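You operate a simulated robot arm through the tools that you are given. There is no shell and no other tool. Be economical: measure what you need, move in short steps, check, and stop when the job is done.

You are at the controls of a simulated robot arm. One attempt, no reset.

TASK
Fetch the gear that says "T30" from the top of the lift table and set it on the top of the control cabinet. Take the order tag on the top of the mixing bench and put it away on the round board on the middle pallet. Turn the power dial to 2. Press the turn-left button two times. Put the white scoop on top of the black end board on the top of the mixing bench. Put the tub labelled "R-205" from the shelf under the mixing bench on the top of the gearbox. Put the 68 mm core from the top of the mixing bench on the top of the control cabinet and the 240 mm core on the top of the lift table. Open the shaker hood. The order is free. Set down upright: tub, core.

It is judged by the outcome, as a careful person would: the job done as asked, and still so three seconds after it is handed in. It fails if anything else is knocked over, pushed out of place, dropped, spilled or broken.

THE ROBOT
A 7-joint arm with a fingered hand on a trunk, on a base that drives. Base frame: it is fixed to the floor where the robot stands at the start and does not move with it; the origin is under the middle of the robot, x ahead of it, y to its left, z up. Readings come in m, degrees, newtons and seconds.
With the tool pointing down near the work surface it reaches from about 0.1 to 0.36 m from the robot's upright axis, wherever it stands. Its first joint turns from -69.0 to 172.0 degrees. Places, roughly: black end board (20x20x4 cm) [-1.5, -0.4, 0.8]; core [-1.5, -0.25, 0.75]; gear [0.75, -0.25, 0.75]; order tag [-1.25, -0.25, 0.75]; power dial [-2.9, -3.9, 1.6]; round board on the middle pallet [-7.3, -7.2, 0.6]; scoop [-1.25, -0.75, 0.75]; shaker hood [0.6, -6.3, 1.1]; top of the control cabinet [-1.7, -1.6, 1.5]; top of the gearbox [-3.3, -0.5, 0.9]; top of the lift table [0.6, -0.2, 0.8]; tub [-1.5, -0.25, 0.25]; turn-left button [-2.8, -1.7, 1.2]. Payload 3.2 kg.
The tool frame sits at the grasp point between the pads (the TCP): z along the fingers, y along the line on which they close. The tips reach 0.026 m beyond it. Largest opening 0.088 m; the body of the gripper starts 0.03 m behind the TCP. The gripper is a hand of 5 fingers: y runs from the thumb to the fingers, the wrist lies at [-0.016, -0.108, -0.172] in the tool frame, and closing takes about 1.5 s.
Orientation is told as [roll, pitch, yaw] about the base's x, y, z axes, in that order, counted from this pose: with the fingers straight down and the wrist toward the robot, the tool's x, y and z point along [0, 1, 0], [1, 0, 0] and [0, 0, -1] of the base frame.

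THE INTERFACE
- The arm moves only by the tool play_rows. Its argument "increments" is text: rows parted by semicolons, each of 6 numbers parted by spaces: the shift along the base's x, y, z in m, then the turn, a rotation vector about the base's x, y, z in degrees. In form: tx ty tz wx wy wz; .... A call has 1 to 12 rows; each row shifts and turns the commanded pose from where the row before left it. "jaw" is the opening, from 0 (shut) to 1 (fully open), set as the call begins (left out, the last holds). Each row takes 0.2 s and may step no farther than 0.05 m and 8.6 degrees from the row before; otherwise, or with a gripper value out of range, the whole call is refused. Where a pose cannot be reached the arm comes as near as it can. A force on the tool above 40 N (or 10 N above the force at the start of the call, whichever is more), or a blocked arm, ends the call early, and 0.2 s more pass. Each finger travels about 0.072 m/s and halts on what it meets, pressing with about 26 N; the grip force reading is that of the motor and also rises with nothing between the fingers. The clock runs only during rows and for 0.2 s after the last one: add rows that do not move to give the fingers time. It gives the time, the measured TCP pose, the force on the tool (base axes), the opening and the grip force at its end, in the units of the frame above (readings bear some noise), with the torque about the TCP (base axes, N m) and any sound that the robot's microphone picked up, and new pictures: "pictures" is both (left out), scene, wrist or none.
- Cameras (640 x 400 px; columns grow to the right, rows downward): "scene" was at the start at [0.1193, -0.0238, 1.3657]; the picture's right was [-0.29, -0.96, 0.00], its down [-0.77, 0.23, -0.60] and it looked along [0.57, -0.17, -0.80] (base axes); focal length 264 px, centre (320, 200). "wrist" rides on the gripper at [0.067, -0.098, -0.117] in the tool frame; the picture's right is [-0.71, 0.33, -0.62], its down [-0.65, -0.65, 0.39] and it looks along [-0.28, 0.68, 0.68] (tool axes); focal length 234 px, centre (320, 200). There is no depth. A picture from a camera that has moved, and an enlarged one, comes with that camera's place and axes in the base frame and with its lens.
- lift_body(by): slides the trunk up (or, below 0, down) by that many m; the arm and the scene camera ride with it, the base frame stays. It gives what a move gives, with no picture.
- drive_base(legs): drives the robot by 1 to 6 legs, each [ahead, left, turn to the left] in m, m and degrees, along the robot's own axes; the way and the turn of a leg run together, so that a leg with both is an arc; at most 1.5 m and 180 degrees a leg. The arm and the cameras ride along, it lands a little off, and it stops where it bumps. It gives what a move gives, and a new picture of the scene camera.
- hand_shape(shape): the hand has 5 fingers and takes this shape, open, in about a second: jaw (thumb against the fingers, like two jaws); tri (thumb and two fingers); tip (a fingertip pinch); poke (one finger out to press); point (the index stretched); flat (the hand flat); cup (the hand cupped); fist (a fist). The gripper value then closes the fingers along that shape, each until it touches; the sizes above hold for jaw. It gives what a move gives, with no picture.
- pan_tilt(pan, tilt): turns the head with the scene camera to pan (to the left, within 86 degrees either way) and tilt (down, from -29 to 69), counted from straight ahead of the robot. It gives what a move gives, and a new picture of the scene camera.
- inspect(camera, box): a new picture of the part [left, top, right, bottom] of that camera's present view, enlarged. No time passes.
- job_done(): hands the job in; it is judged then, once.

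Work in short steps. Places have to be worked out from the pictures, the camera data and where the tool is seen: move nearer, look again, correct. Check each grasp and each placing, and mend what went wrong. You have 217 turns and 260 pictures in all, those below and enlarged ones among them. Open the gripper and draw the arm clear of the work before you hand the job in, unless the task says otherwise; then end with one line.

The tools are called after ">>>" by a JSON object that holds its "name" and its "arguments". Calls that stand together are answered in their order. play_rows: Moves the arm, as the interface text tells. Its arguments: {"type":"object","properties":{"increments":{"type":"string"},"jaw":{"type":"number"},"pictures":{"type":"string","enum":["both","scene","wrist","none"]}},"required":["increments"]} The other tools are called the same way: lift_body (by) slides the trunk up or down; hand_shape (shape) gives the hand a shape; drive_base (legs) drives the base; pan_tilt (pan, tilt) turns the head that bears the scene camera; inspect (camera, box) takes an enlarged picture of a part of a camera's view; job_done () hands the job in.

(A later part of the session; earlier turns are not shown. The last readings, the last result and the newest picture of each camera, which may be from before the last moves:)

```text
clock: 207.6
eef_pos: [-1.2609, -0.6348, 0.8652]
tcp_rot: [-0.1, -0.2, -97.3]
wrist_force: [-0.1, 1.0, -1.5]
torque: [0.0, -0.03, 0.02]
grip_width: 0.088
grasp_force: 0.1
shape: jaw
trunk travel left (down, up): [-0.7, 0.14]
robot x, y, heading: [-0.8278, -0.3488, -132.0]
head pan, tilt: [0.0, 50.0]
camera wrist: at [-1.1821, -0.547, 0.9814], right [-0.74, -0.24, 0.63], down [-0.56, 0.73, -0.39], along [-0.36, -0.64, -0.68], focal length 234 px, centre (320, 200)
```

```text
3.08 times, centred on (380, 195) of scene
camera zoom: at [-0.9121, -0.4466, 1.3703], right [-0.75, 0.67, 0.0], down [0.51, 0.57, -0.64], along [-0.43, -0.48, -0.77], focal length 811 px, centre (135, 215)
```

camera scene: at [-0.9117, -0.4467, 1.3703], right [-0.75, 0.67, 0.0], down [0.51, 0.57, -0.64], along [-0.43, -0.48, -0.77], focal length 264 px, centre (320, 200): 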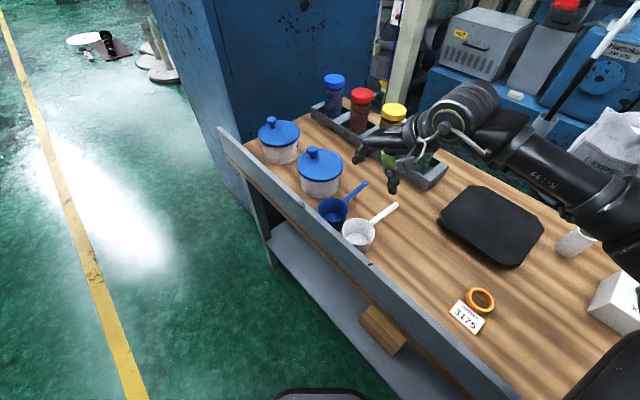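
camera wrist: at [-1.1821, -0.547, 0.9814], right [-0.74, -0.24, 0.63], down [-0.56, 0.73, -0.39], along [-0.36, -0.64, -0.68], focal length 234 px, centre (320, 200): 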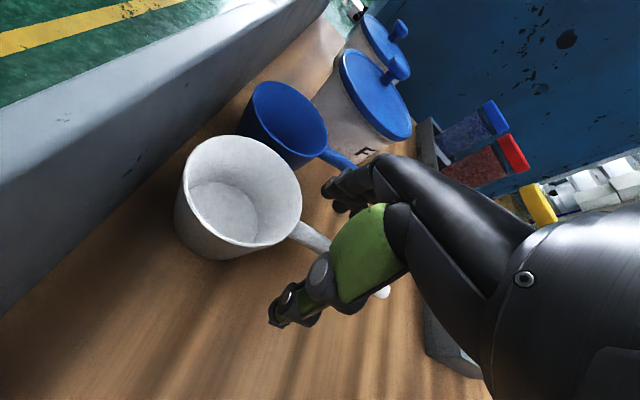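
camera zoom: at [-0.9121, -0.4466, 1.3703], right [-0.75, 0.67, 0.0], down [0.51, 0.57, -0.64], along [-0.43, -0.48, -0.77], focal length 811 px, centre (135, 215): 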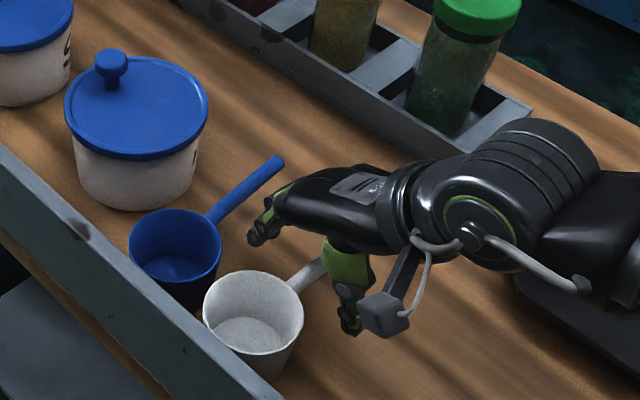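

Handle lies between the fingers. I descend 22 mm and close.

>>> {"name": "play_rows", "arguments": {"increments": "0 0 -0.012 0 0 0;0 0 -0.01 0 0 0;0 0 0 0 0 0", "pictures": "none"}}

>>> {"name": "play_rows", "arguments": {"increments": "0 0 0 0 0 0;0 0 0 0 0 0;0 0 0 0 0 0;0 0 0 0 0 0;0 0 0 0 0 0;0 0 0 0 0 0;0 0 0 0 0 0;0 0 0 0 0 0", "jaw": 0, "pictures": "wrist"}}

>>> {"name": "inspect", "arguments": {"camera": "scene", "box": [310, 130, 450, 260]}}

```text
clock: 208.4
eef_pos: [-1.2606, -0.6368, 0.8437]
tcp_rot: [-0.1, -0.1, -97.2]
wrist_force: [0.0, -0.9, -0.3]
torque: [0.01, 0.03, 0.03]
grip_width: 0.088
grasp_force: 0.1
shape: jaw
trunk travel left (down, up): [-0.7, 0.14]
robot x, y, heading: [-0.8256, -0.353, -131.8]
head pan, tilt: [0.0, 50.0]
```

```text
clock: 210.2
eef_pos: [-1.2613, -0.6355, 0.8419]
tcp_rot: [-0.1, -0.1, -97.2]
wrist_force: [-0.7, -0.5, -0.3]
torque: [0.01, 0.01, 0.01]
grip_width: 0.0003
grasp_force: 26.2
shape: jaw
trunk travel left (down, up): [-0.7, 0.14]
robot x, y, heading: [-0.827, -0.3457, -131.7]
head pan, tilt: [0.0, 50.0]
camera wrist: at [-1.1821, -0.5479, 0.9598], right [-0.74, -0.24, 0.63], down [-0.56, 0.73, -0.39], along [-0.36, -0.64, -0.68], focal length 234 px, centre (320, 200)
```

wrist: 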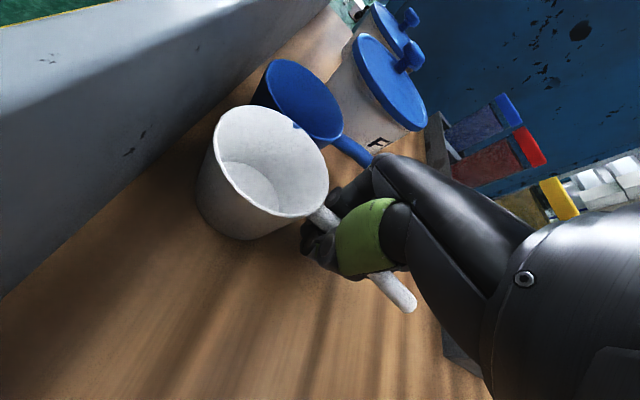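

```text
3.08 times, centred on (380, 195) of scene
camera zoom: at [-0.9124, -0.4468, 1.3702], right [-0.75, 0.67, 0.0], down [0.51, 0.57, -0.64], along [-0.43, -0.48, -0.77], focal length 811 px, centre (135, 215)
```

zoom: 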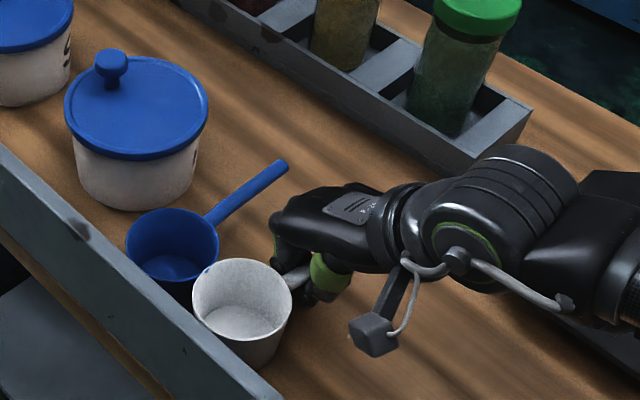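

The fingers shut below the handle: it is higher than I thought. I reopen, rise 22 mm and close again.

>>> {"name": "play_rows", "arguments": {"increments": "0 0 0 0 0 0;0 0 0 0 0 0;0 0 0 0 0 0;0 0 0 0 0 0;0 0 0 0 0 0;0 0 0 0 0 0;0 0.006 0.012 0 0 0;0 0 0.01 0 0 0;0 0 0 0 0 0", "jaw": 1, "pictures": "wrist"}}

>>> {"name": "inspect", "arguments": {"camera": "scene", "box": [310, 130, 450, 260]}}

```text
clock: 212.2
eef_pos: [-1.2615, -0.6307, 0.8644]
tcp_rot: [-0.1, -0.1, -97.2]
wrist_force: [1.7, 0.7, 0.8]
torque: [-0.01, 0.01, 0.0]
grip_width: 0.0879
grasp_force: 0.0
shape: jaw
trunk travel left (down, up): [-0.7, 0.14]
robot x, y, heading: [-0.8271, -0.3509, -131.8]
head pan, tilt: [0.0, 50.0]
camera wrist: at [-1.1828, -0.5413, 0.9817], right [-0.74, -0.24, 0.63], down [-0.56, 0.73, -0.39], along [-0.36, -0.64, -0.68], focal length 234 px, centre (320, 200)
```

wrist: 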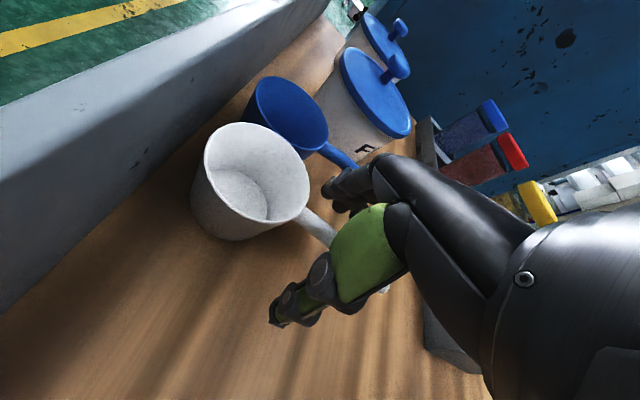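

```text
3.08 times, centred on (380, 195) of scene
camera zoom: at [-0.9124, -0.4466, 1.3702], right [-0.75, 0.67, 0.0], down [0.51, 0.57, -0.64], along [-0.43, -0.48, -0.77], focal length 811 px, centre (135, 215)
```

zoom: 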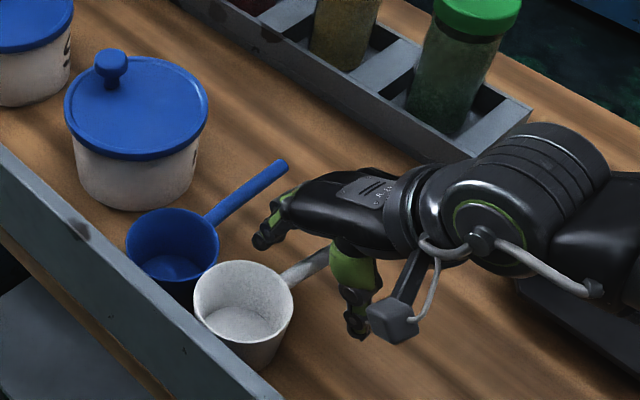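

>>> {"name": "play_rows", "arguments": {"increments": "0 -0.003 0 0 0 0;0 0 0 0 0 0;0 0 0 0 0 0;0 0 0 0 0 0;0 0 0 0 0 0;0 0 0 0 0 0;0 0 0 0 0 0;0 0 0 0 0 0;0 0 0 0 0 0", "jaw": 0, "pictures": "wrist"}}

```text
clock: 214.2
eef_pos: [-1.2604, -0.6334, 0.8651]
tcp_rot: [-0.1, -0.1, -97.2]
wrist_force: [-0.5, 0.3, 0.4]
torque: [-0.02, 0.0, 0.01]
grip_width: 0.0069
grasp_force: 25.8
shape: jaw
trunk travel left (down, up): [-0.7, 0.14]
robot x, y, heading: [-0.8279, -0.3462, -131.7]
head pan, tilt: [0.0, 50.0]
camera wrist: at [-1.1823, -0.5449, 0.9816], right [-0.74, -0.24, 0.63], down [-0.56, 0.73, -0.39], along [-0.36, -0.64, -0.68], focal length 234 px, centre (320, 200)
```

wrist: 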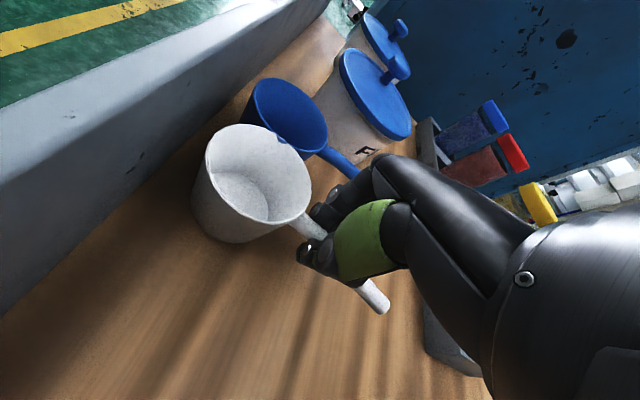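

Width 0.007 — something is between. I lift 3 cm and look.

>>> {"name": "play_rows", "arguments": {"increments": "0 0 0.01 0 0 0;0 0 0.01 0 0 0;0 0 0.01 0 0 0;0 0 0 0 0 0", "pictures": "wrist"}}

>>> {"name": "inspect", "arguments": {"camera": "scene", "box": [310, 130, 450, 260]}}

```text
clock: 215.2
eef_pos: [-1.2617, -0.6322, 0.8954]
tcp_rot: [-0.2, 0.0, -97.3]
wrist_force: [0.0, -0.4, -0.6]
torque: [0.01, -0.01, -0.02]
grip_width: 0.0074
grasp_force: 26.2
shape: jaw
trunk travel left (down, up): [-0.7, 0.14]
robot x, y, heading: [-0.8252, -0.3509, -131.7]
head pan, tilt: [0.0, 50.0]
camera wrist: at [-1.1822, -0.5442, 1.0115], right [-0.74, -0.24, 0.63], down [-0.56, 0.73, -0.39], along [-0.36, -0.64, -0.68], focal length 234 px, centre (320, 200)
```

wrist: 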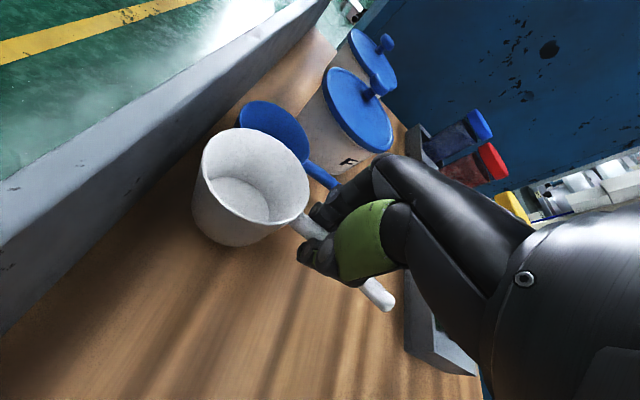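

```text
3.08 times, centred on (380, 195) of scene
camera zoom: at [-0.9125, -0.4469, 1.3702], right [-0.75, 0.67, 0.0], down [0.51, 0.57, -0.64], along [-0.43, -0.48, -0.77], focal length 811 px, centre (135, 215)
```

zoom: 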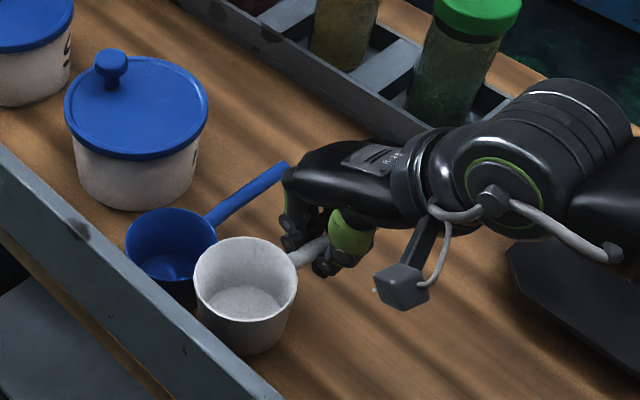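

The scoop is lifted level. I raise it, turn the base back toward the bench front and strafe left.

>>> {"name": "play_rows", "arguments": {"increments": "0 0 0.04 0 0 0;0 0 0.04 0 0 0;0 0 0.04 0 0 0;0 0 0 0 0 0", "pictures": "none"}}

>>> {"name": "drive_base", "arguments": {"legs": [[0, 0, -48], [0, 0.15, 0]]}}

>>> {"name": "play_rows", "arguments": {"increments": "0 0 0 0 0 -8.5;0 0 0 0 0 -8.5;0 0 0 0 0 -8.5;0 0 0 0 0 -8;0 0 0 0 0 0", "pictures": "scene"}}

```text
clock: 216.2
eef_pos: [-1.2589, -0.6328, 0.9936]
tcp_rot: [-0.2, -0.2, -97.5]
wrist_force: [0.0, 0.0, -0.3]
torque: [-0.01, 0.06, 0.0]
grip_width: 0.0071
grasp_force: 26.1
shape: jaw
out of reach, approached as far as the arm can: row 3
trunk travel left (down, up): [-0.7, 0.14]
robot x, y, heading: [-0.8263, -0.3492, -131.7]
head pan, tilt: [0.0, 50.0]
```

```text
clock: 219.7
eef_pos: [-1.3266, -0.3689, 0.9931]
tcp_rot: [-0.2, -0.1, -145.6]
wrist_force: [0.4, -0.2, -0.6]
torque: [0.06, 0.02, -0.01]
grip_width: 0.007
grasp_force: 25.8
shape: jaw
trunk travel left (down, up): [-0.7, 0.14]
robot x, y, heading: [-0.8244, -0.5046, -179.8]
head pan, tilt: [0.0, 50.0]
camera scene: at [-0.9542, -0.5027, 1.3702], right [0.0, 1.0, 0.0], down [0.77, 0.0, -0.64], along [-0.64, 0.0, -0.77], focal length 264 px, centre (320, 200)
```

scene: 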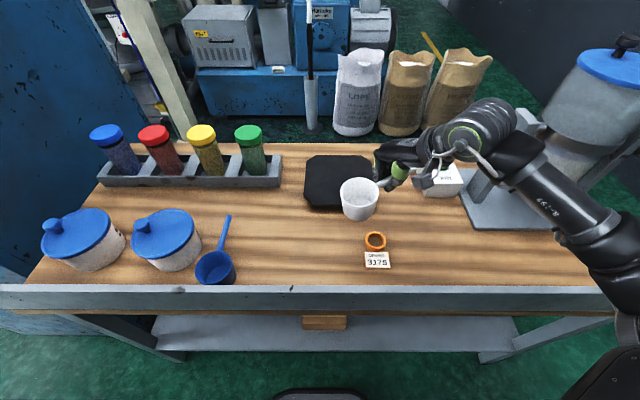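

```text
clock: 220.9
eef_pos: [-1.3238, -0.3672, 0.9934]
tcp_rot: [-0.1, -0.1, -179.2]
wrist_force: [0.7, 0.1, -1.1]
torque: [0.0, 0.01, -0.01]
grip_width: 0.0072
grasp_force: 25.8
shape: jaw
trunk travel left (down, up): [-0.7, 0.14]
robot x, y, heading: [-0.8252, -0.4965, -180.0]
head pan, tilt: [0.0, 50.0]
camera scene: at [-0.9541, -0.5017, 1.3702], right [0.0, 1.0, 0.0], down [0.77, 0.0, -0.64], along [-0.64, 0.0, -0.77], focal length 264 px, centre (320, 200)
```

scene: 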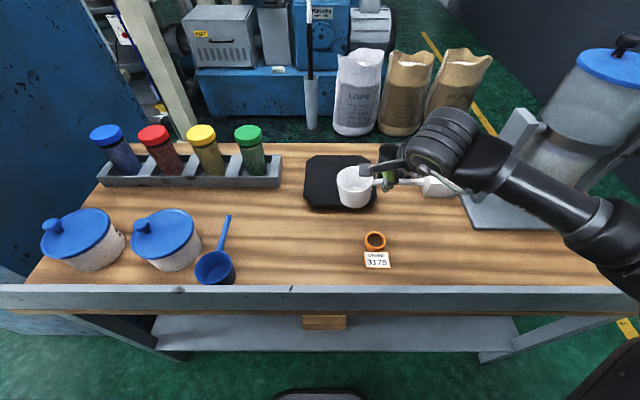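

Handle now points right; bowl is 6 cm left of the TCP. I extend so the bowl is over the board center and lower.

>>> {"name": "play_rows", "arguments": {"increments": "-0.04 -0.01 0 0 0 0;-0.04 -0.012 0 0 0 0;-0.04 0 0 0 0 0;-0.03 0 0 0 0 0;0 0 -0.02 0 0 0;0 0 -0.02 0 0 0;0 0 0 0 0 0", "pictures": "both"}}

```text
clock: 222.5
eef_pos: [-1.4761, -0.39, 0.954]
tcp_rot: [-0.2, -0.2, -179.0]
wrist_force: [0.7, 0.2, -0.2]
torque: [0.05, 0.0, 0.01]
grip_width: 0.0074
grasp_force: 25.8
shape: jaw
trunk travel left (down, up): [-0.7, 0.14]
robot x, y, heading: [-0.827, -0.5007, -179.5]
head pan, tilt: [0.0, 50.0]
camera scene: at [-0.9539, -0.5021, 1.3703], right [0.0, 1.0, 0.0], down [0.77, 0.0, -0.64], along [-0.64, 0.0, -0.77], focal length 264 px, centre (320, 200)
camera wrist: at [-1.3768, -0.4553, 1.0699], right [-0.34, 0.7, 0.63], down [0.64, 0.66, -0.39], along [-0.69, 0.27, -0.68], focal length 234 px, centre (320, 200)
```

scene: 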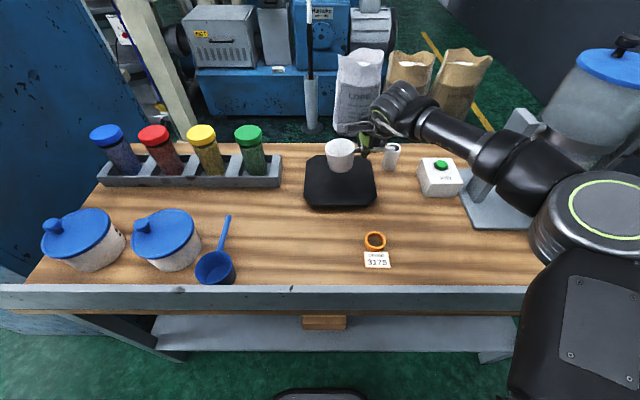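
wrist: 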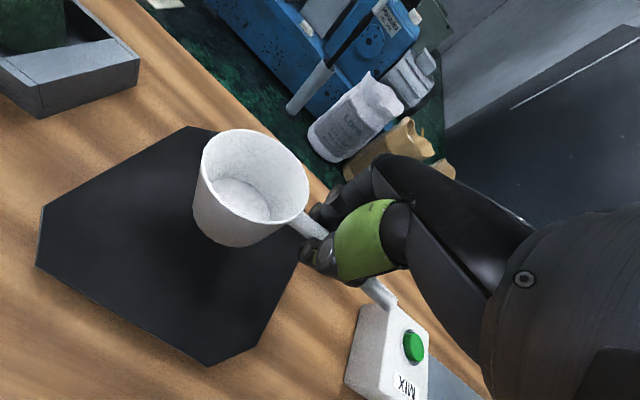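

Bowl is over the board. I lower in steps with force watch.

>>> {"name": "play_rows", "arguments": {"increments": "0 0 -0.015 0 0 0;0 0 -0.015 0 0 0;0 0 -0.004 0 0 0;0 0 0 0 0 0", "pictures": "wrist"}}

>>> {"name": "inspect", "arguments": {"camera": "scene", "box": [280, 100, 440, 220]}}

```text
clock: 223.5
eef_pos: [-1.4763, -0.39, 0.9196]
tcp_rot: [-0.2, 0.0, -179.1]
wrist_force: [0.2, -0.4, -0.7]
torque: [0.02, 0.02, -0.03]
grip_width: 0.0073
grasp_force: 26.4
shape: jaw
trunk travel left (down, up): [-0.7, 0.14]
robot x, y, heading: [-0.8255, -0.5001, -179.8]
head pan, tilt: [0.0, 50.0]
camera wrist: at [-1.3764, -0.456, 1.0359], right [-0.34, 0.7, 0.63], down [0.64, 0.66, -0.39], along [-0.69, 0.27, -0.68], focal length 234 px, centre (320, 200)
```

wrist: 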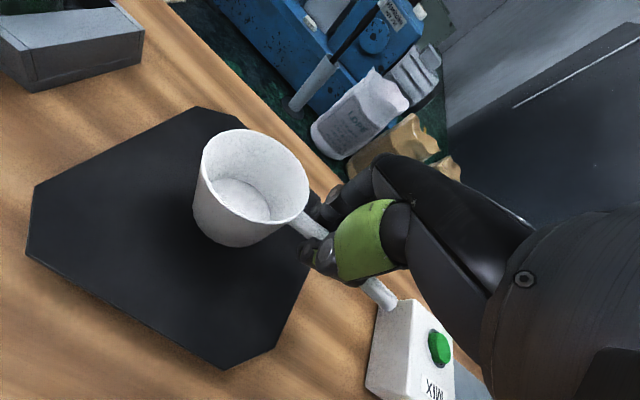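

```text
3.33 times, centred on (360, 160) of scene
camera zoom: at [-0.9543, -0.5021, 1.3702], right [0.0, 1.0, 0.0], down [0.77, 0.0, -0.64], along [-0.64, 0.0, -0.77], focal length 879 px, centre (187, 333)
```

zoom: 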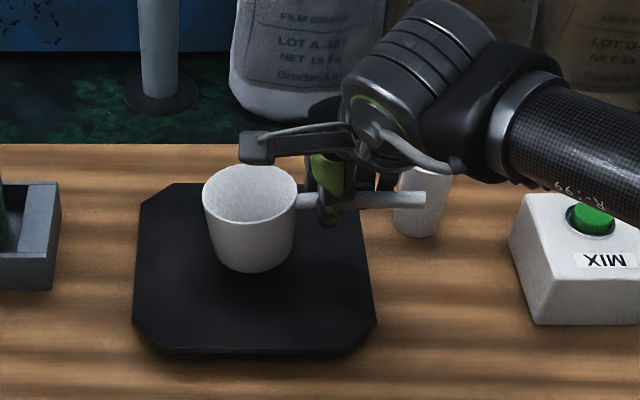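

>>> {"name": "play_rows", "arguments": {"increments": "0 0 -0.004 0 0 0;0 0 -0.004 0 0 0;0 0 -0.003 0 0 0;0 0 0 0 0 0", "pictures": "none"}}

>>> {"name": "inspect", "arguments": {"camera": "scene", "box": [280, 100, 440, 220]}}

```text
clock: 224.5
eef_pos: [-1.4763, -0.3891, 0.9087]
tcp_rot: [-0.2, -0.1, -179.2]
wrist_force: [-0.1, -0.1, -0.1]
torque: [0.04, 0.02, 0.0]
grip_width: 0.0071
grasp_force: 26.5
shape: jaw
trunk travel left (down, up): [-0.7, 0.14]
robot x, y, heading: [-0.8275, -0.5013, -179.6]
head pan, tilt: [0.0, 50.0]
```

```text
3.33 times, centred on (360, 160) of scene
camera zoom: at [-0.9542, -0.502, 1.3702], right [0.0, 1.0, 0.0], down [0.77, 0.0, -0.64], along [-0.64, 0.0, -0.77], focal length 879 px, centre (187, 333)
```

zoom: 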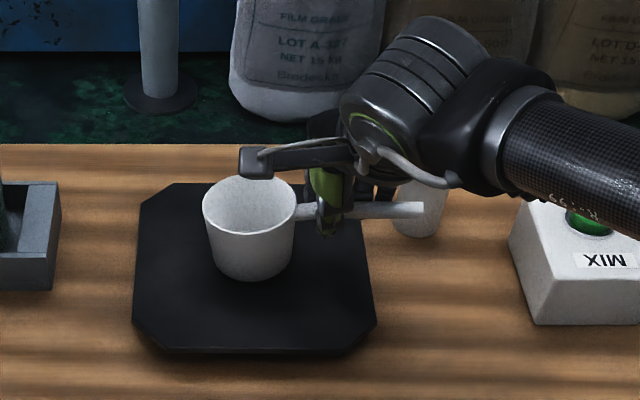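

>>> {"name": "play_rows", "arguments": {"increments": "0 0 -0.004 0 0 0;0 0 -0.003 0 0 0;0 0 -0.003 0 0 0;0 0 0 0 0 0", "pictures": "none"}}

```text
clock: 225.5
eef_pos: [-1.474, -0.3904, 0.899]
tcp_rot: [0.0, -0.1, -179.1]
wrist_force: [0.3, 0.4, 1.5]
torque: [-0.05, -0.01, -0.04]
grip_width: 0.0072
grasp_force: 25.1
shape: jaw
trunk travel left (down, up): [-0.7, 0.14]
robot x, y, heading: [-0.8275, -0.4994, -179.9]
head pan, tilt: [0.0, 50.0]
```

>>> {"name": "play_rows", "arguments": {"increments": "0 0 -0.003 0 0 0;0 0 0 0 0 0", "pictures": "none"}}

>>> {"name": "inspect", "arguments": {"camera": "scene", "box": [280, 100, 440, 220]}}

```text
clock: 226.1
eef_pos: [-1.4749, -0.3902, 0.8953]
tcp_rot: [-0.1, -0.1, -179.1]
wrist_force: [-0.2, 0.8, 1.8]
torque: [-0.15, 0.06, -0.03]
grip_width: 0.0074
grasp_force: 26.0
shape: jaw
trunk travel left (down, up): [-0.7, 0.14]
robot x, y, heading: [-0.8265, -0.4987, -179.8]
head pan, tilt: [0.0, 50.0]
```

```text
3.33 times, centred on (360, 160) of scene
camera zoom: at [-0.9536, -0.5019, 1.3703], right [0.0, 1.0, 0.0], down [0.77, 0.0, -0.64], along [-0.64, 0.0, -0.77], focal length 879 px, centre (187, 333)
```

zoom: 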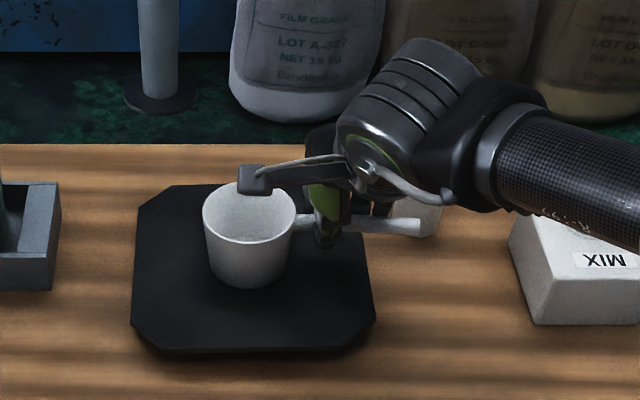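

The bowl rests on the board. I release and rise.

>>> {"name": "play_rows", "arguments": {"increments": "0 0 0 0 0 0;0 0 0 0 0 0;0 0 0 0 0 0;0 0 0 0 0 0;0 0 0 0 0 0;0 0 0 0 0 0", "jaw": 1, "pictures": "none"}}

>>> {"name": "play_rows", "arguments": {"increments": "0 0 0.02 0 0 0;0 0 0.03 0 0 0;0 0 0.03 0 0 0;0.04 0 0.02 0 0 0;0.04 0 0 0 0 0;0.04 0 0 0 0 0;0.04 0 0 0 0 0;0 0 0 0 0 0", "pictures": "scene"}}

```text
clock: 227.5
eef_pos: [-1.4749, -0.3908, 0.8938]
tcp_rot: [-0.1, -0.1, -179.1]
wrist_force: [0.4, -0.1, 0.8]
torque: [-0.02, -0.01, 0.02]
grip_width: 0.0876
grasp_force: 0.0
shape: jaw
trunk travel left (down, up): [-0.7, 0.14]
robot x, y, heading: [-0.8252, -0.4969, -179.7]
head pan, tilt: [0.0, 50.0]
```

```text
clock: 229.3
eef_pos: [-1.3171, -0.3917, 0.9966]
tcp_rot: [0.0, -0.1, -179.1]
wrist_force: [-0.1, -0.9, -0.9]
torque: [0.02, 0.0, 0.02]
grip_width: 0.0881
grasp_force: 0.1
shape: jaw
trunk travel left (down, up): [-0.7, 0.14]
robot x, y, heading: [-0.8258, -0.5034, -179.8]
head pan, tilt: [0.0, 50.0]
camera scene: at [-0.9551, -0.5024, 1.3701], right [0.0, 1.0, 0.0], down [0.77, 0.0, -0.64], along [-0.64, 0.0, -0.77], focal length 264 px, centre (320, 200)
```

scene: 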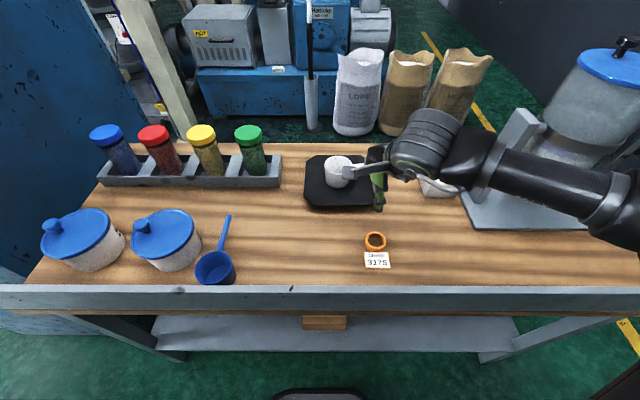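

The scoop stands on the board. Now I look closely at the order tag and its ring.

>>> {"name": "inspect", "arguments": {"camera": "scene", "box": [335, 215, 415, 280]}}

>>> {"name": "inspect", "arguments": {"camera": "wrist", "box": [0, 0, 640, 400]}}

```text
6.15 times, centred on (375, 248) of scene
camera zoom: at [-0.9551, -0.5024, 1.3701], right [0.0, 1.0, 0.0], down [0.77, 0.0, -0.64], along [-0.64, 0.0, -0.77], focal length 1623 px, centre (-18, -92)
```

zoom: 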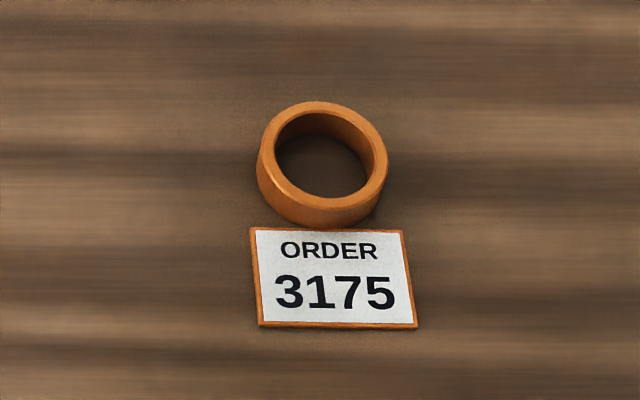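

```text
1.00 times, centred on (320, 200) of wrist (not enlarged: the box is as wide or as high as the picture)
camera zoom: at [-1.2182, -0.4567, 1.1132], right [-0.34, 0.7, 0.63], down [0.64, 0.66, -0.39], along [-0.69, 0.27, -0.68], focal length 234 px, centre (320, 200)
```

zoom: 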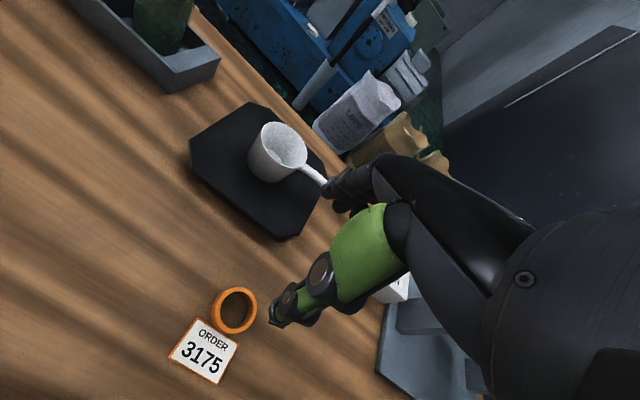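

The tag is one piece: ring plus card; ring center ≈(−1.293, −0.365). I go above it and descend.

>>> {"name": "play_rows", "arguments": {"increments": "0.024 0.021 -0.03 0 0 0;0 0 -0.04 0 0 0;0 0 -0.04 0 0 0;0 0 0 0 0 0", "pictures": "wrist"}}

```text
clock: 230.3
eef_pos: [-1.2903, -0.3682, 0.8843]
tcp_rot: [-0.1, 0.0, -179.1]
wrist_force: [0.1, 0.2, -0.2]
torque: [0.0, -0.02, -0.01]
grip_width: 0.0877
grasp_force: 0.1
shape: jaw
trunk travel left (down, up): [-0.7, 0.14]
robot x, y, heading: [-0.8265, -0.4955, -179.5]
head pan, tilt: [0.0, 50.0]
camera wrist: at [-1.1913, -0.4326, 1.0019], right [-0.34, 0.7, 0.63], down [0.64, 0.66, -0.39], along [-0.69, 0.27, -0.68], focal length 234 px, centre (320, 200)
```

wrist: 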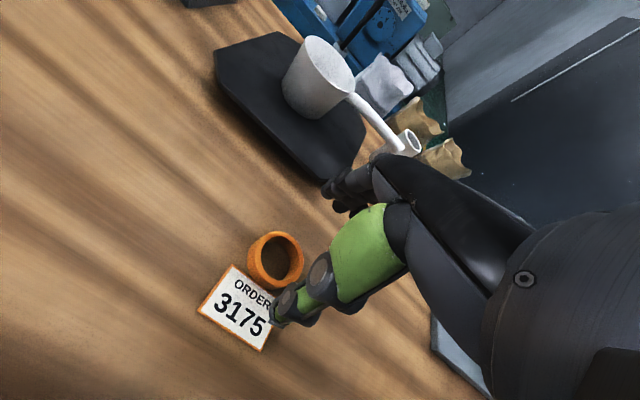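

>>> {"name": "play_rows", "arguments": {"increments": "0.006 -0.008 -0.015 0 0 0;0 0 -0.02 0 0 0;0 0 -0.013 0 0 0;0 0 0 0 0 0", "pictures": "wrist"}}

>>> {"name": "inspect", "arguments": {"camera": "scene", "box": [335, 195, 425, 275]}}

```text
clock: 231.3
eef_pos: [-1.2854, -0.3768, 0.8385]
tcp_rot: [-0.1, -0.2, -179.1]
wrist_force: [0.2, -0.3, 0.1]
torque: [0.02, -0.01, -0.02]
grip_width: 0.0878
grasp_force: 0.0
shape: jaw
trunk travel left (down, up): [-0.7, 0.14]
robot x, y, heading: [-0.8241, -0.4994, -179.4]
head pan, tilt: [0.0, 50.0]
camera wrist: at [-1.185, -0.4422, 0.9541], right [-0.34, 0.7, 0.63], down [0.64, 0.66, -0.39], along [-0.69, 0.27, -0.68], focal length 234 px, centre (320, 200)
```

wrist: 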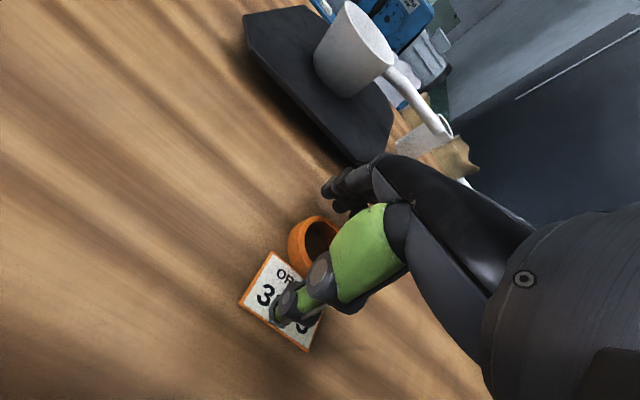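

```text
5.00 times, centred on (380, 235) of scene
camera zoom: at [-0.9539, -0.502, 1.3703], right [0.0, 1.0, 0.0], down [0.77, 0.0, -0.64], along [-0.64, 0.0, -0.77], focal length 1318 px, centre (20, 25)
```

zoom: 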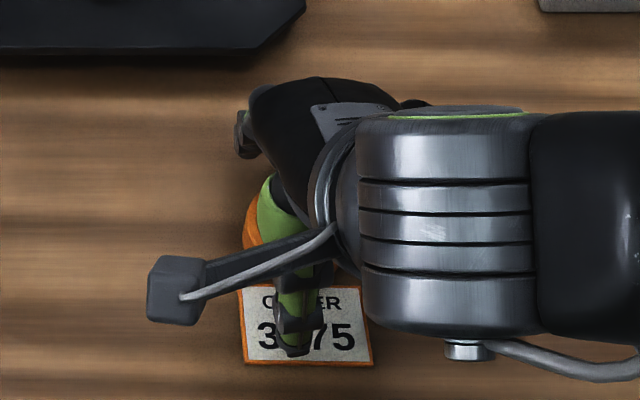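

Thumb is centered over the card by the ring. I descend 6 mm and close.

>>> {"name": "play_rows", "arguments": {"increments": "0 0 -0.005 0 0 0;0 0 0 0 0 0", "pictures": "none"}}

>>> {"name": "play_rows", "arguments": {"increments": "0 0 0 0 0 0;0 0 0 0 0 0;0 0 0 0 0 0;0 0 0 0 0 0;0 0 0 0 0 0;0 0 0 0 0 0;0 0 0 0 0 0;0 0 0 0 0 0", "jaw": 0, "pictures": "none"}}

>>> {"name": "play_rows", "arguments": {"increments": "0 0 0.01 0 0 0;0 0 0.02 0 0 0;0 0 0.03 0 0 0;0 0 0.03 0 0 0;0 0 0 0 0 0", "pictures": "wrist"}}

```text
clock: 231.9
eef_pos: [-1.2845, -0.377, 0.8326]
tcp_rot: [-0.1, 0.0, -179.0]
wrist_force: [-1.0, 0.6, -0.6]
torque: [-0.03, 0.03, 0.01]
grip_width: 0.0877
grasp_force: 0.0
shape: jaw
trunk travel left (down, up): [-0.7, 0.14]
robot x, y, heading: [-0.8259, -0.502, -179.7]
head pan, tilt: [0.0, 50.0]
```

```text
clock: 233.7
eef_pos: [-1.2845, -0.3768, 0.8329]
tcp_rot: [-0.1, -0.2, -179.1]
wrist_force: [0.7, -0.6, 0.3]
torque: [0.0, -0.03, -0.02]
grip_width: 0.0373
grasp_force: 26.6
shape: jaw
trunk travel left (down, up): [-0.7, 0.14]
robot x, y, heading: [-0.825, -0.5017, -179.7]
head pan, tilt: [0.0, 50.0]
```

```text
clock: 234.9
eef_pos: [-1.2854, -0.376, 0.9233]
tcp_rot: [-0.1, -0.1, -179.1]
wrist_force: [-0.5, 0.4, 0.0]
torque: [0.03, -0.02, -0.06]
grip_width: 0.0372
grasp_force: 25.6
shape: jaw
trunk travel left (down, up): [-0.7, 0.14]
robot x, y, heading: [-0.8262, -0.4999, -179.9]
head pan, tilt: [0.0, 50.0]
camera wrist: at [-1.1855, -0.442, 1.0393], right [-0.34, 0.7, 0.63], down [0.64, 0.66, -0.39], along [-0.69, 0.27, -0.68], focal length 234 px, centre (320, 200)
```

wrist: 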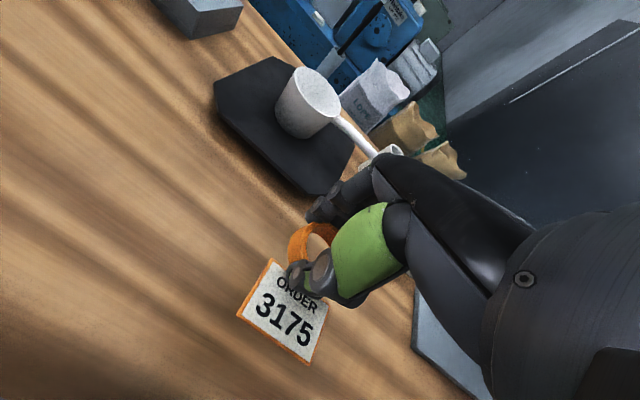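

Tag held. I retract, raise, back off and drive down the aisle (−y), then look.

>>> {"name": "play_rows", "arguments": {"increments": "0 0 0.04 0 0 0;0 0 0.04 0 0 0;0.04 0 0.02 0 0 0;0.04 0 0 0 0 0;0.04 0 0 0 0 0", "pictures": "none"}}

>>> {"name": "drive_base", "arguments": {"legs": [[-0.4, 0, 0], [0, 0, 90], [1.5, 0, 0], [1.5, 0, 0], [1.0, 0, 0]]}}

>>> {"name": "pan_tilt", "arguments": {"pan": -40, "tilt": 15}}

```text
clock: 236.1
eef_pos: [-1.1874, -0.3789, 1.0402]
tcp_rot: [-0.1, 0.0, -179.2]
wrist_force: [-0.1, 0.2, -0.6]
torque: [0.0, -0.01, -0.01]
grip_width: 0.0368
grasp_force: 25.5
shape: jaw
out of reach, approached as far as the arm can: row 5
trunk travel left (down, up): [-0.7, 0.14]
robot x, y, heading: [-0.8251, -0.5009, -179.7]
head pan, tilt: [0.0, 50.0]
```

```text
clock: 261.2
eef_pos: [-0.6655, -4.8332, 1.0409]
tcp_rot: [-0.2, 0.0, -91.3]
wrist_force: [0.3, -0.4, -0.8]
torque: [-0.01, 0.02, 0.0]
grip_width: 0.0367
grasp_force: 26.1
shape: jaw
trunk travel left (down, up): [-0.7, 0.14]
robot x, y, heading: [-0.5289, -4.4759, -92.1]
head pan, tilt: [0.0, 50.0]
camera scene: at [-0.5359, -4.6053, 1.3702], right [-1.0, 0.04, 0.0], down [0.03, 0.77, -0.64], along [-0.02, -0.64, -0.77], focal length 264 px, centre (320, 200)
```

scene: 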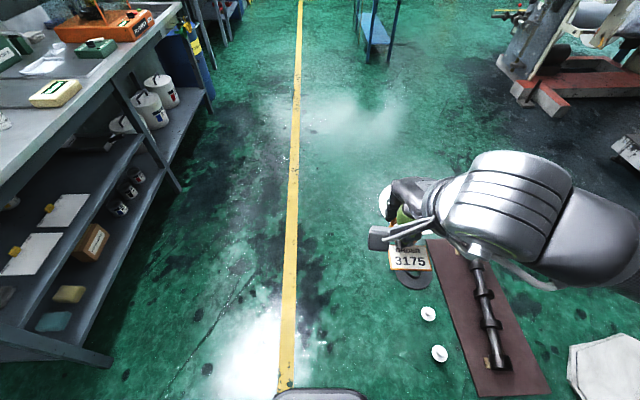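

```text
clock: 262.2
eef_pos: [-0.6665, -4.8342, 1.0397]
tcp_rot: [0.0, 0.0, -91.3]
wrist_force: [-0.8, 1.1, 0.2]
torque: [-0.03, -0.04, 0.01]
grip_width: 0.0369
grasp_force: 26.0
shape: jaw
trunk travel left (down, up): [-0.7, 0.14]
robot x, y, heading: [-0.5288, -4.4745, -92.0]
head pan, tilt: [-40.0, 15.0]
camera scene: at [-0.5957, -4.5977, 1.4239], right [-0.74, 0.67, 0.0], down [0.17, 0.19, -0.97], along [-0.65, -0.72, -0.26], focal length 264 px, centre (320, 200)
```

scene: 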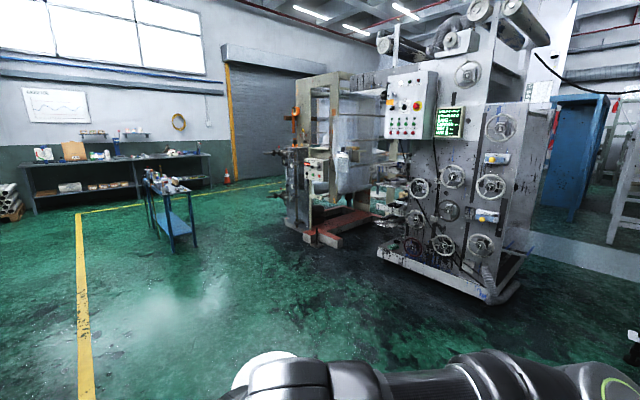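

Machines block straight west; the open way is south of them. I continue down the aisle to y≈−8.8, then turn west.

>>> {"name": "drive_base", "arguments": {"legs": [[1.5, 0.05, 2], [1.5, 0, 0], [1.3, 0, 0], [0, 0, -90]]}}

>>> {"name": "pan_tilt", "arguments": {"pan": -10, "tilt": 15}}

```text
refused: leg 1 is longer than a leg can be; nothing moved
```

```text
clock: 263.2
eef_pos: [-0.6658, -4.8335, 1.0393]
tcp_rot: [-0.1, 0.0, -91.3]
wrist_force: [-0.1, 0.0, -0.3]
torque: [-0.02, 0.0, -0.01]
grip_width: 0.0371
grasp_force: 26.0
shape: jaw
trunk travel left (down, up): [-0.7, 0.14]
robot x, y, heading: [-0.532, -4.4742, -91.8]
head pan, tilt: [-10.0, 15.0]
camera scene: at [-0.5528, -4.6195, 1.424], right [-0.98, 0.21, 0.0], down [0.05, 0.25, -0.97], along [-0.2, -0.94, -0.26], focal length 264 px, centre (320, 200)
```

scene: 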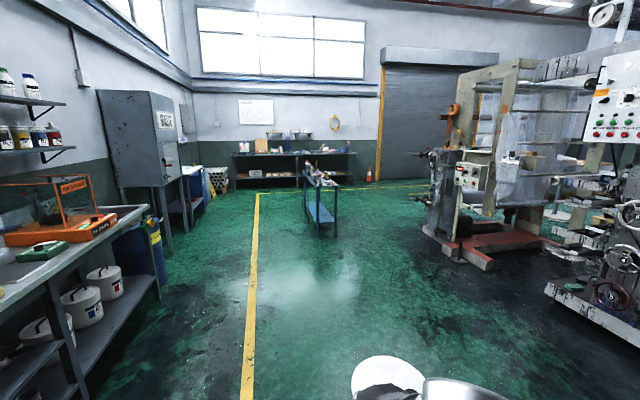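

>>> {"name": "drive_base", "arguments": {"legs": [[1.49, 0, 1.8], [1.49, 0, 0], [1.3, 0, 0], [0, 0, -90], [0.8, 0, 0]]}}

>>> {"name": "pan_tilt", "arguments": {"pan": -10, "tilt": 15}}

```text
clock: 289.9
eef_pos: [-1.3486, -8.5932, 1.0393]
tcp_rot: [0.0, 0.1, -179.3]
wrist_force: [-0.1, -0.1, -1.0]
torque: [0.0, 0.02, 0.02]
grip_width: 0.0364
grasp_force: 26.2
shape: jaw
trunk travel left (down, up): [-0.7, 0.14]
robot x, y, heading: [-0.9863, -8.7158, -179.9]
head pan, tilt: [-10.0, 15.0]
stopped in leg 5: the robot was blocked; the commanded pose is now the measured one
camera scene: at [-1.1306, -8.7025, 1.4239], right [0.17, 0.98, 0.0], down [0.26, -0.04, -0.97], along [-0.95, 0.17, -0.26], focal length 264 px, centre (320, 200)
```

scene: 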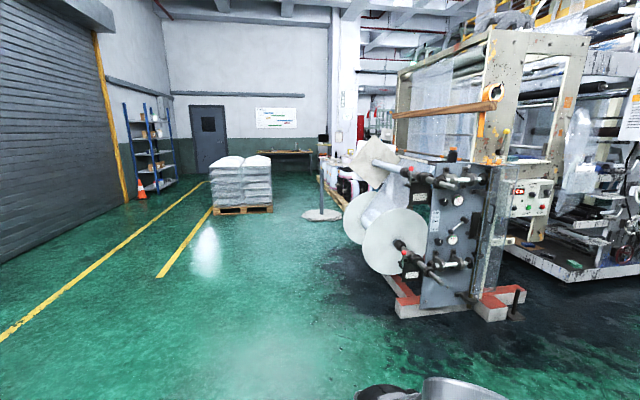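

```text
clock: 290.5
eef_pos: [-1.3482, -8.5924, 1.0398]
tcp_rot: [0.0, 0.0, -179.3]
wrist_force: [-0.1, 0.8, -0.6]
torque: [0.03, 0.03, 0.01]
grip_width: 0.0362
grasp_force: 26.3
shape: jaw
trunk travel left (down, up): [-0.7, 0.14]
robot x, y, heading: [-0.9868, -8.7153, -180.0]
head pan, tilt: [-10.0, 15.0]
camera scene: at [-1.1293, -8.7026, 1.4241], right [0.17, 0.98, 0.0], down [0.25, -0.04, -0.97], along [-0.95, 0.17, -0.26], focal length 264 px, centre (320, 200)
```

scene: 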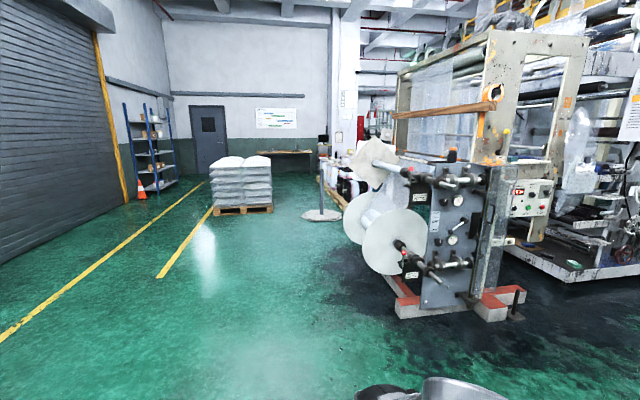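

Blocked by something. I look to the right and down.

>>> {"name": "pan_tilt", "arguments": {"pan": -50, "tilt": 50}}

```text
clock: 291.5
eef_pos: [-1.3489, -8.5913, 1.0401]
tcp_rot: [0.0, 0.1, -179.2]
wrist_force: [0.1, -0.4, -0.5]
torque: [0.03, 0.0, 0.0]
grip_width: 0.0364
grasp_force: 26.0
shape: jaw
trunk travel left (down, up): [-0.7, 0.14]
robot x, y, heading: [-0.9874, -8.7121, -179.9]
head pan, tilt: [-50.0, 50.0]
camera scene: at [-1.0879, -8.6598, 1.3703], right [0.76, 0.64, 0.0], down [0.49, -0.59, -0.64], along [-0.41, 0.49, -0.77], focal length 264 px, centre (320, 200)
```

scene: 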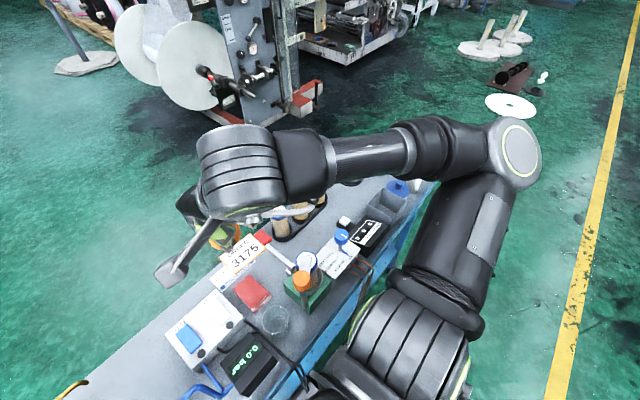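

The arm hangs over a lab table that I grazed. I reverse along the same path, then go around farther south.

>>> {"name": "drive_base", "arguments": {"legs": [[-0.5, 0, 0], [0, 0.75, 0]]}}

>>> {"name": "pan_tilt", "arguments": {"pan": -40, "tilt": 30}}

```text
clock: 298.2
eef_pos: [-0.841, -9.3669, 1.0392]
tcp_rot: [-0.1, 0.1, -178.4]
wrist_force: [-0.7, 0.9, -0.5]
torque: [0.01, -0.01, -0.01]
grip_width: 0.0362
grasp_force: 25.9
shape: jaw
trunk travel left (down, up): [-0.7, 0.14]
robot x, y, heading: [-0.4741, -9.4829, -179.0]
head pan, tilt: [-50.0, 50.0]
camera scene: at [-0.5785, -9.4296, 1.3702], right [0.75, 0.66, 0.0], down [0.5, -0.58, -0.64], along [-0.42, 0.49, -0.77], focal length 264 px, centre (320, 200)
```

scene: 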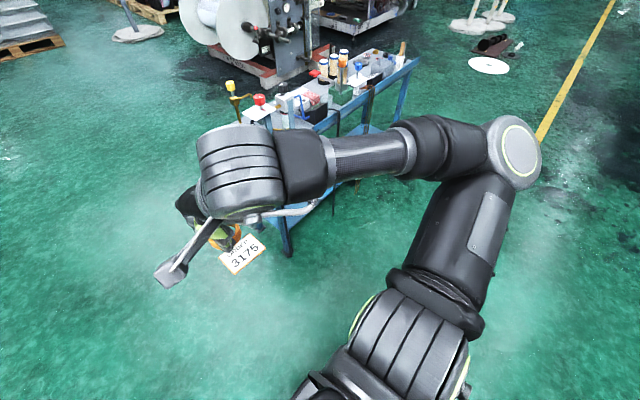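

```text
clock: 299.1
eef_pos: [-0.8403, -9.3669, 1.0414]
tcp_rot: [-0.1, 0.0, -178.5]
wrist_force: [0.0, 0.2, -0.4]
torque: [-0.02, -0.04, 0.04]
grip_width: 0.0365
grasp_force: 25.9
shape: jaw
trunk travel left (down, up): [-0.7, 0.14]
robot x, y, heading: [-0.4761, -9.4862, -178.7]
head pan, tilt: [-40.0, 30.0]
camera scene: at [-0.5982, -9.4305, 1.3997], right [0.63, 0.78, 0.0], down [0.39, -0.32, -0.87], along [-0.67, 0.54, -0.5], focal length 264 px, centre (320, 200)
```

scene: 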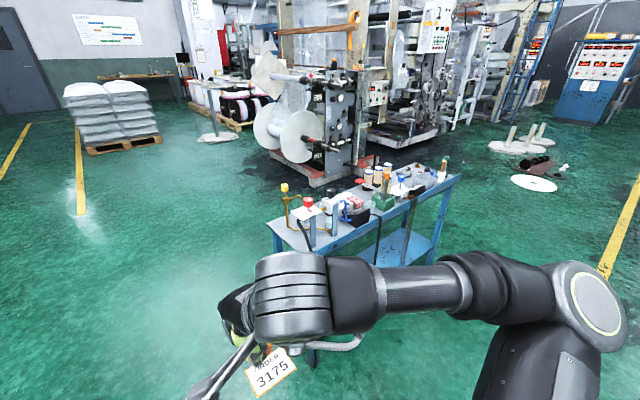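

Nothing toppled. The pallets with rolls are ahead-right near the column. I drive west to x≈−4.3 and look.

>>> {"name": "drive_base", "arguments": {"legs": [[1.45, 0, -1.3], [1.45, 0, 0], [1.0, 0, 0]]}}

>>> {"name": "pan_tilt", "arguments": {"pan": -35, "tilt": 20}}

```text
clock: 317.7
eef_pos: [-4.6924, -9.2698, 1.0391]
tcp_rot: [-0.2, 0.1, 179.0]
wrist_force: [0.7, 0.6, 0.9]
torque: [0.01, 0.0, 0.0]
grip_width: 0.0362
grasp_force: 25.5
shape: jaw
trunk travel left (down, up): [-0.7, 0.14]
robot x, y, heading: [-4.3353, -9.4026, 178.4]
head pan, tilt: [-40.0, 30.0]
camera scene: at [-4.4535, -9.3445, 1.3997], right [0.67, 0.75, 0.0], down [0.37, -0.33, -0.87], along [-0.65, 0.58, -0.5], focal length 264 px, centre (320, 200)
```

scene: 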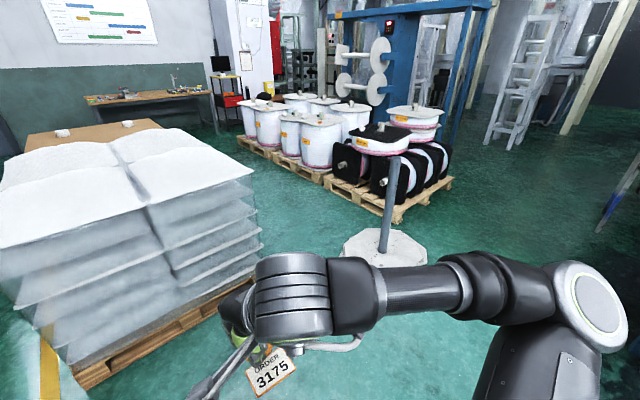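

```text
clock: 318.4
eef_pos: [-4.6932, -9.2689, 1.0406]
tcp_rot: [-0.1, 0.1, 179.0]
wrist_force: [-0.3, -0.5, 0.7]
torque: [0.01, -0.02, 0.03]
grip_width: 0.0364
grasp_force: 26.2
shape: jaw
trunk travel left (down, up): [-0.7, 0.14]
robot x, y, heading: [-4.3369, -9.4067, 178.0]
head pan, tilt: [-35.0, 20.0]
camera scene: at [-4.4604, -9.349, 1.4158], right [0.6, 0.8, 0.0], down [0.27, -0.2, -0.94], along [-0.75, 0.56, -0.34], focal length 264 px, centre (320, 200)
```

scene: 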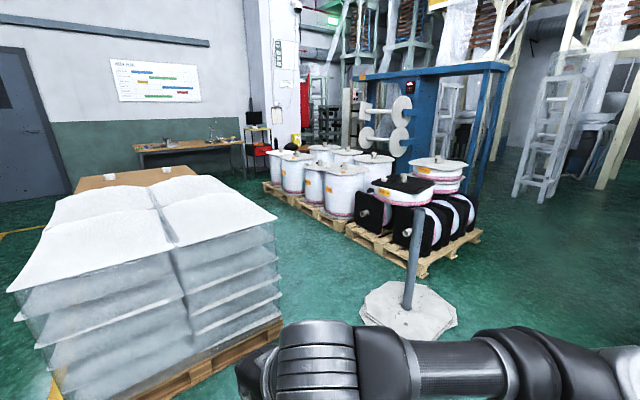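

>>> {"name": "inspect", "arguments": {"camera": "scene", "box": [250, 120, 490, 270]}}

```text
2.67 times, centred on (370, 195) of scene
camera zoom: at [-4.4604, -9.349, 1.4158], right [0.6, 0.8, 0.0], down [0.27, -0.2, -0.94], along [-0.75, 0.56, -0.34], focal length 703 px, centre (187, 213)
```

zoom: 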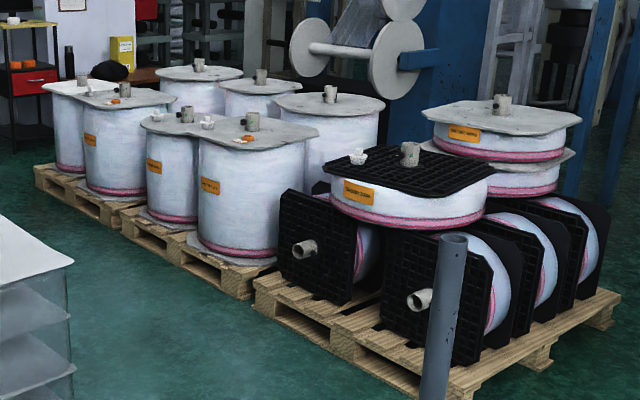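

Three pallets along x; the middle one's front-left roll is near (−7.3, −7.2). A corridor at y≈−8.4 passes between bags and a pole stand. I move to its mouth and look down.

>>> {"name": "drive_base", "arguments": {"legs": [[0, -1.0, 2], [0.3, 0, 0]]}}

>>> {"name": "pan_tilt", "arguments": {"pan": 0, "tilt": 38}}

```text
clock: 325.2
eef_pos: [-4.9871, -8.2996, 1.0393]
tcp_rot: [-0.2, 0.2, -178.6]
wrist_force: [-0.1, 0.4, -0.1]
torque: [0.01, -0.01, -0.03]
grip_width: 0.0363
grasp_force: 25.9
shape: jaw
trunk travel left (down, up): [-0.7, 0.14]
robot x, y, heading: [-4.6206, -8.4182, -179.1]
head pan, tilt: [-35.0, 20.0]
camera scene: at [-4.7526, -8.3678, 1.4158], right [0.56, 0.83, 0.0], down [0.28, -0.19, -0.94], along [-0.78, 0.53, -0.34], focal length 264 px, centre (320, 200)
```

scene: 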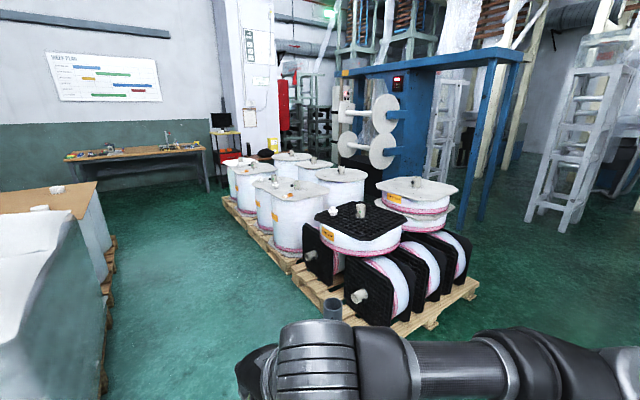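

```text
clock: 326.2
eef_pos: [-4.9889, -8.2988, 1.0403]
tcp_rot: [-0.1, 0.2, -178.5]
wrist_force: [0.1, -0.4, 0.1]
torque: [0.0, -0.02, -0.01]
grip_width: 0.0363
grasp_force: 25.7
shape: jaw
trunk travel left (down, up): [-0.7, 0.14]
robot x, y, heading: [-4.6213, -8.4148, -179.2]
head pan, tilt: [0.0, 38.0]
camera scene: at [-4.7615, -8.4212, 1.3874], right [-0.01, 1.0, 0.0], down [0.62, 0.01, -0.79], along [-0.79, -0.01, -0.62], focal length 264 px, centre (320, 200)
```

scene: 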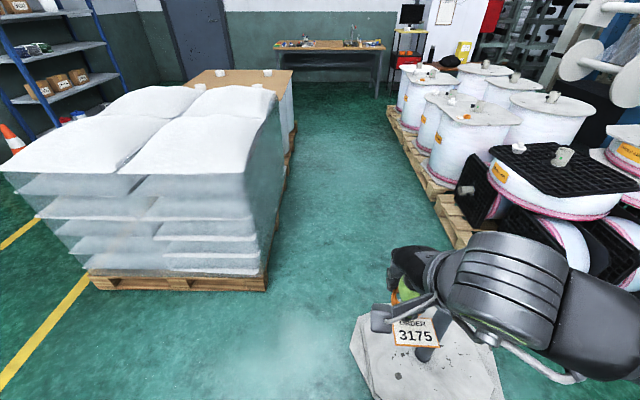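

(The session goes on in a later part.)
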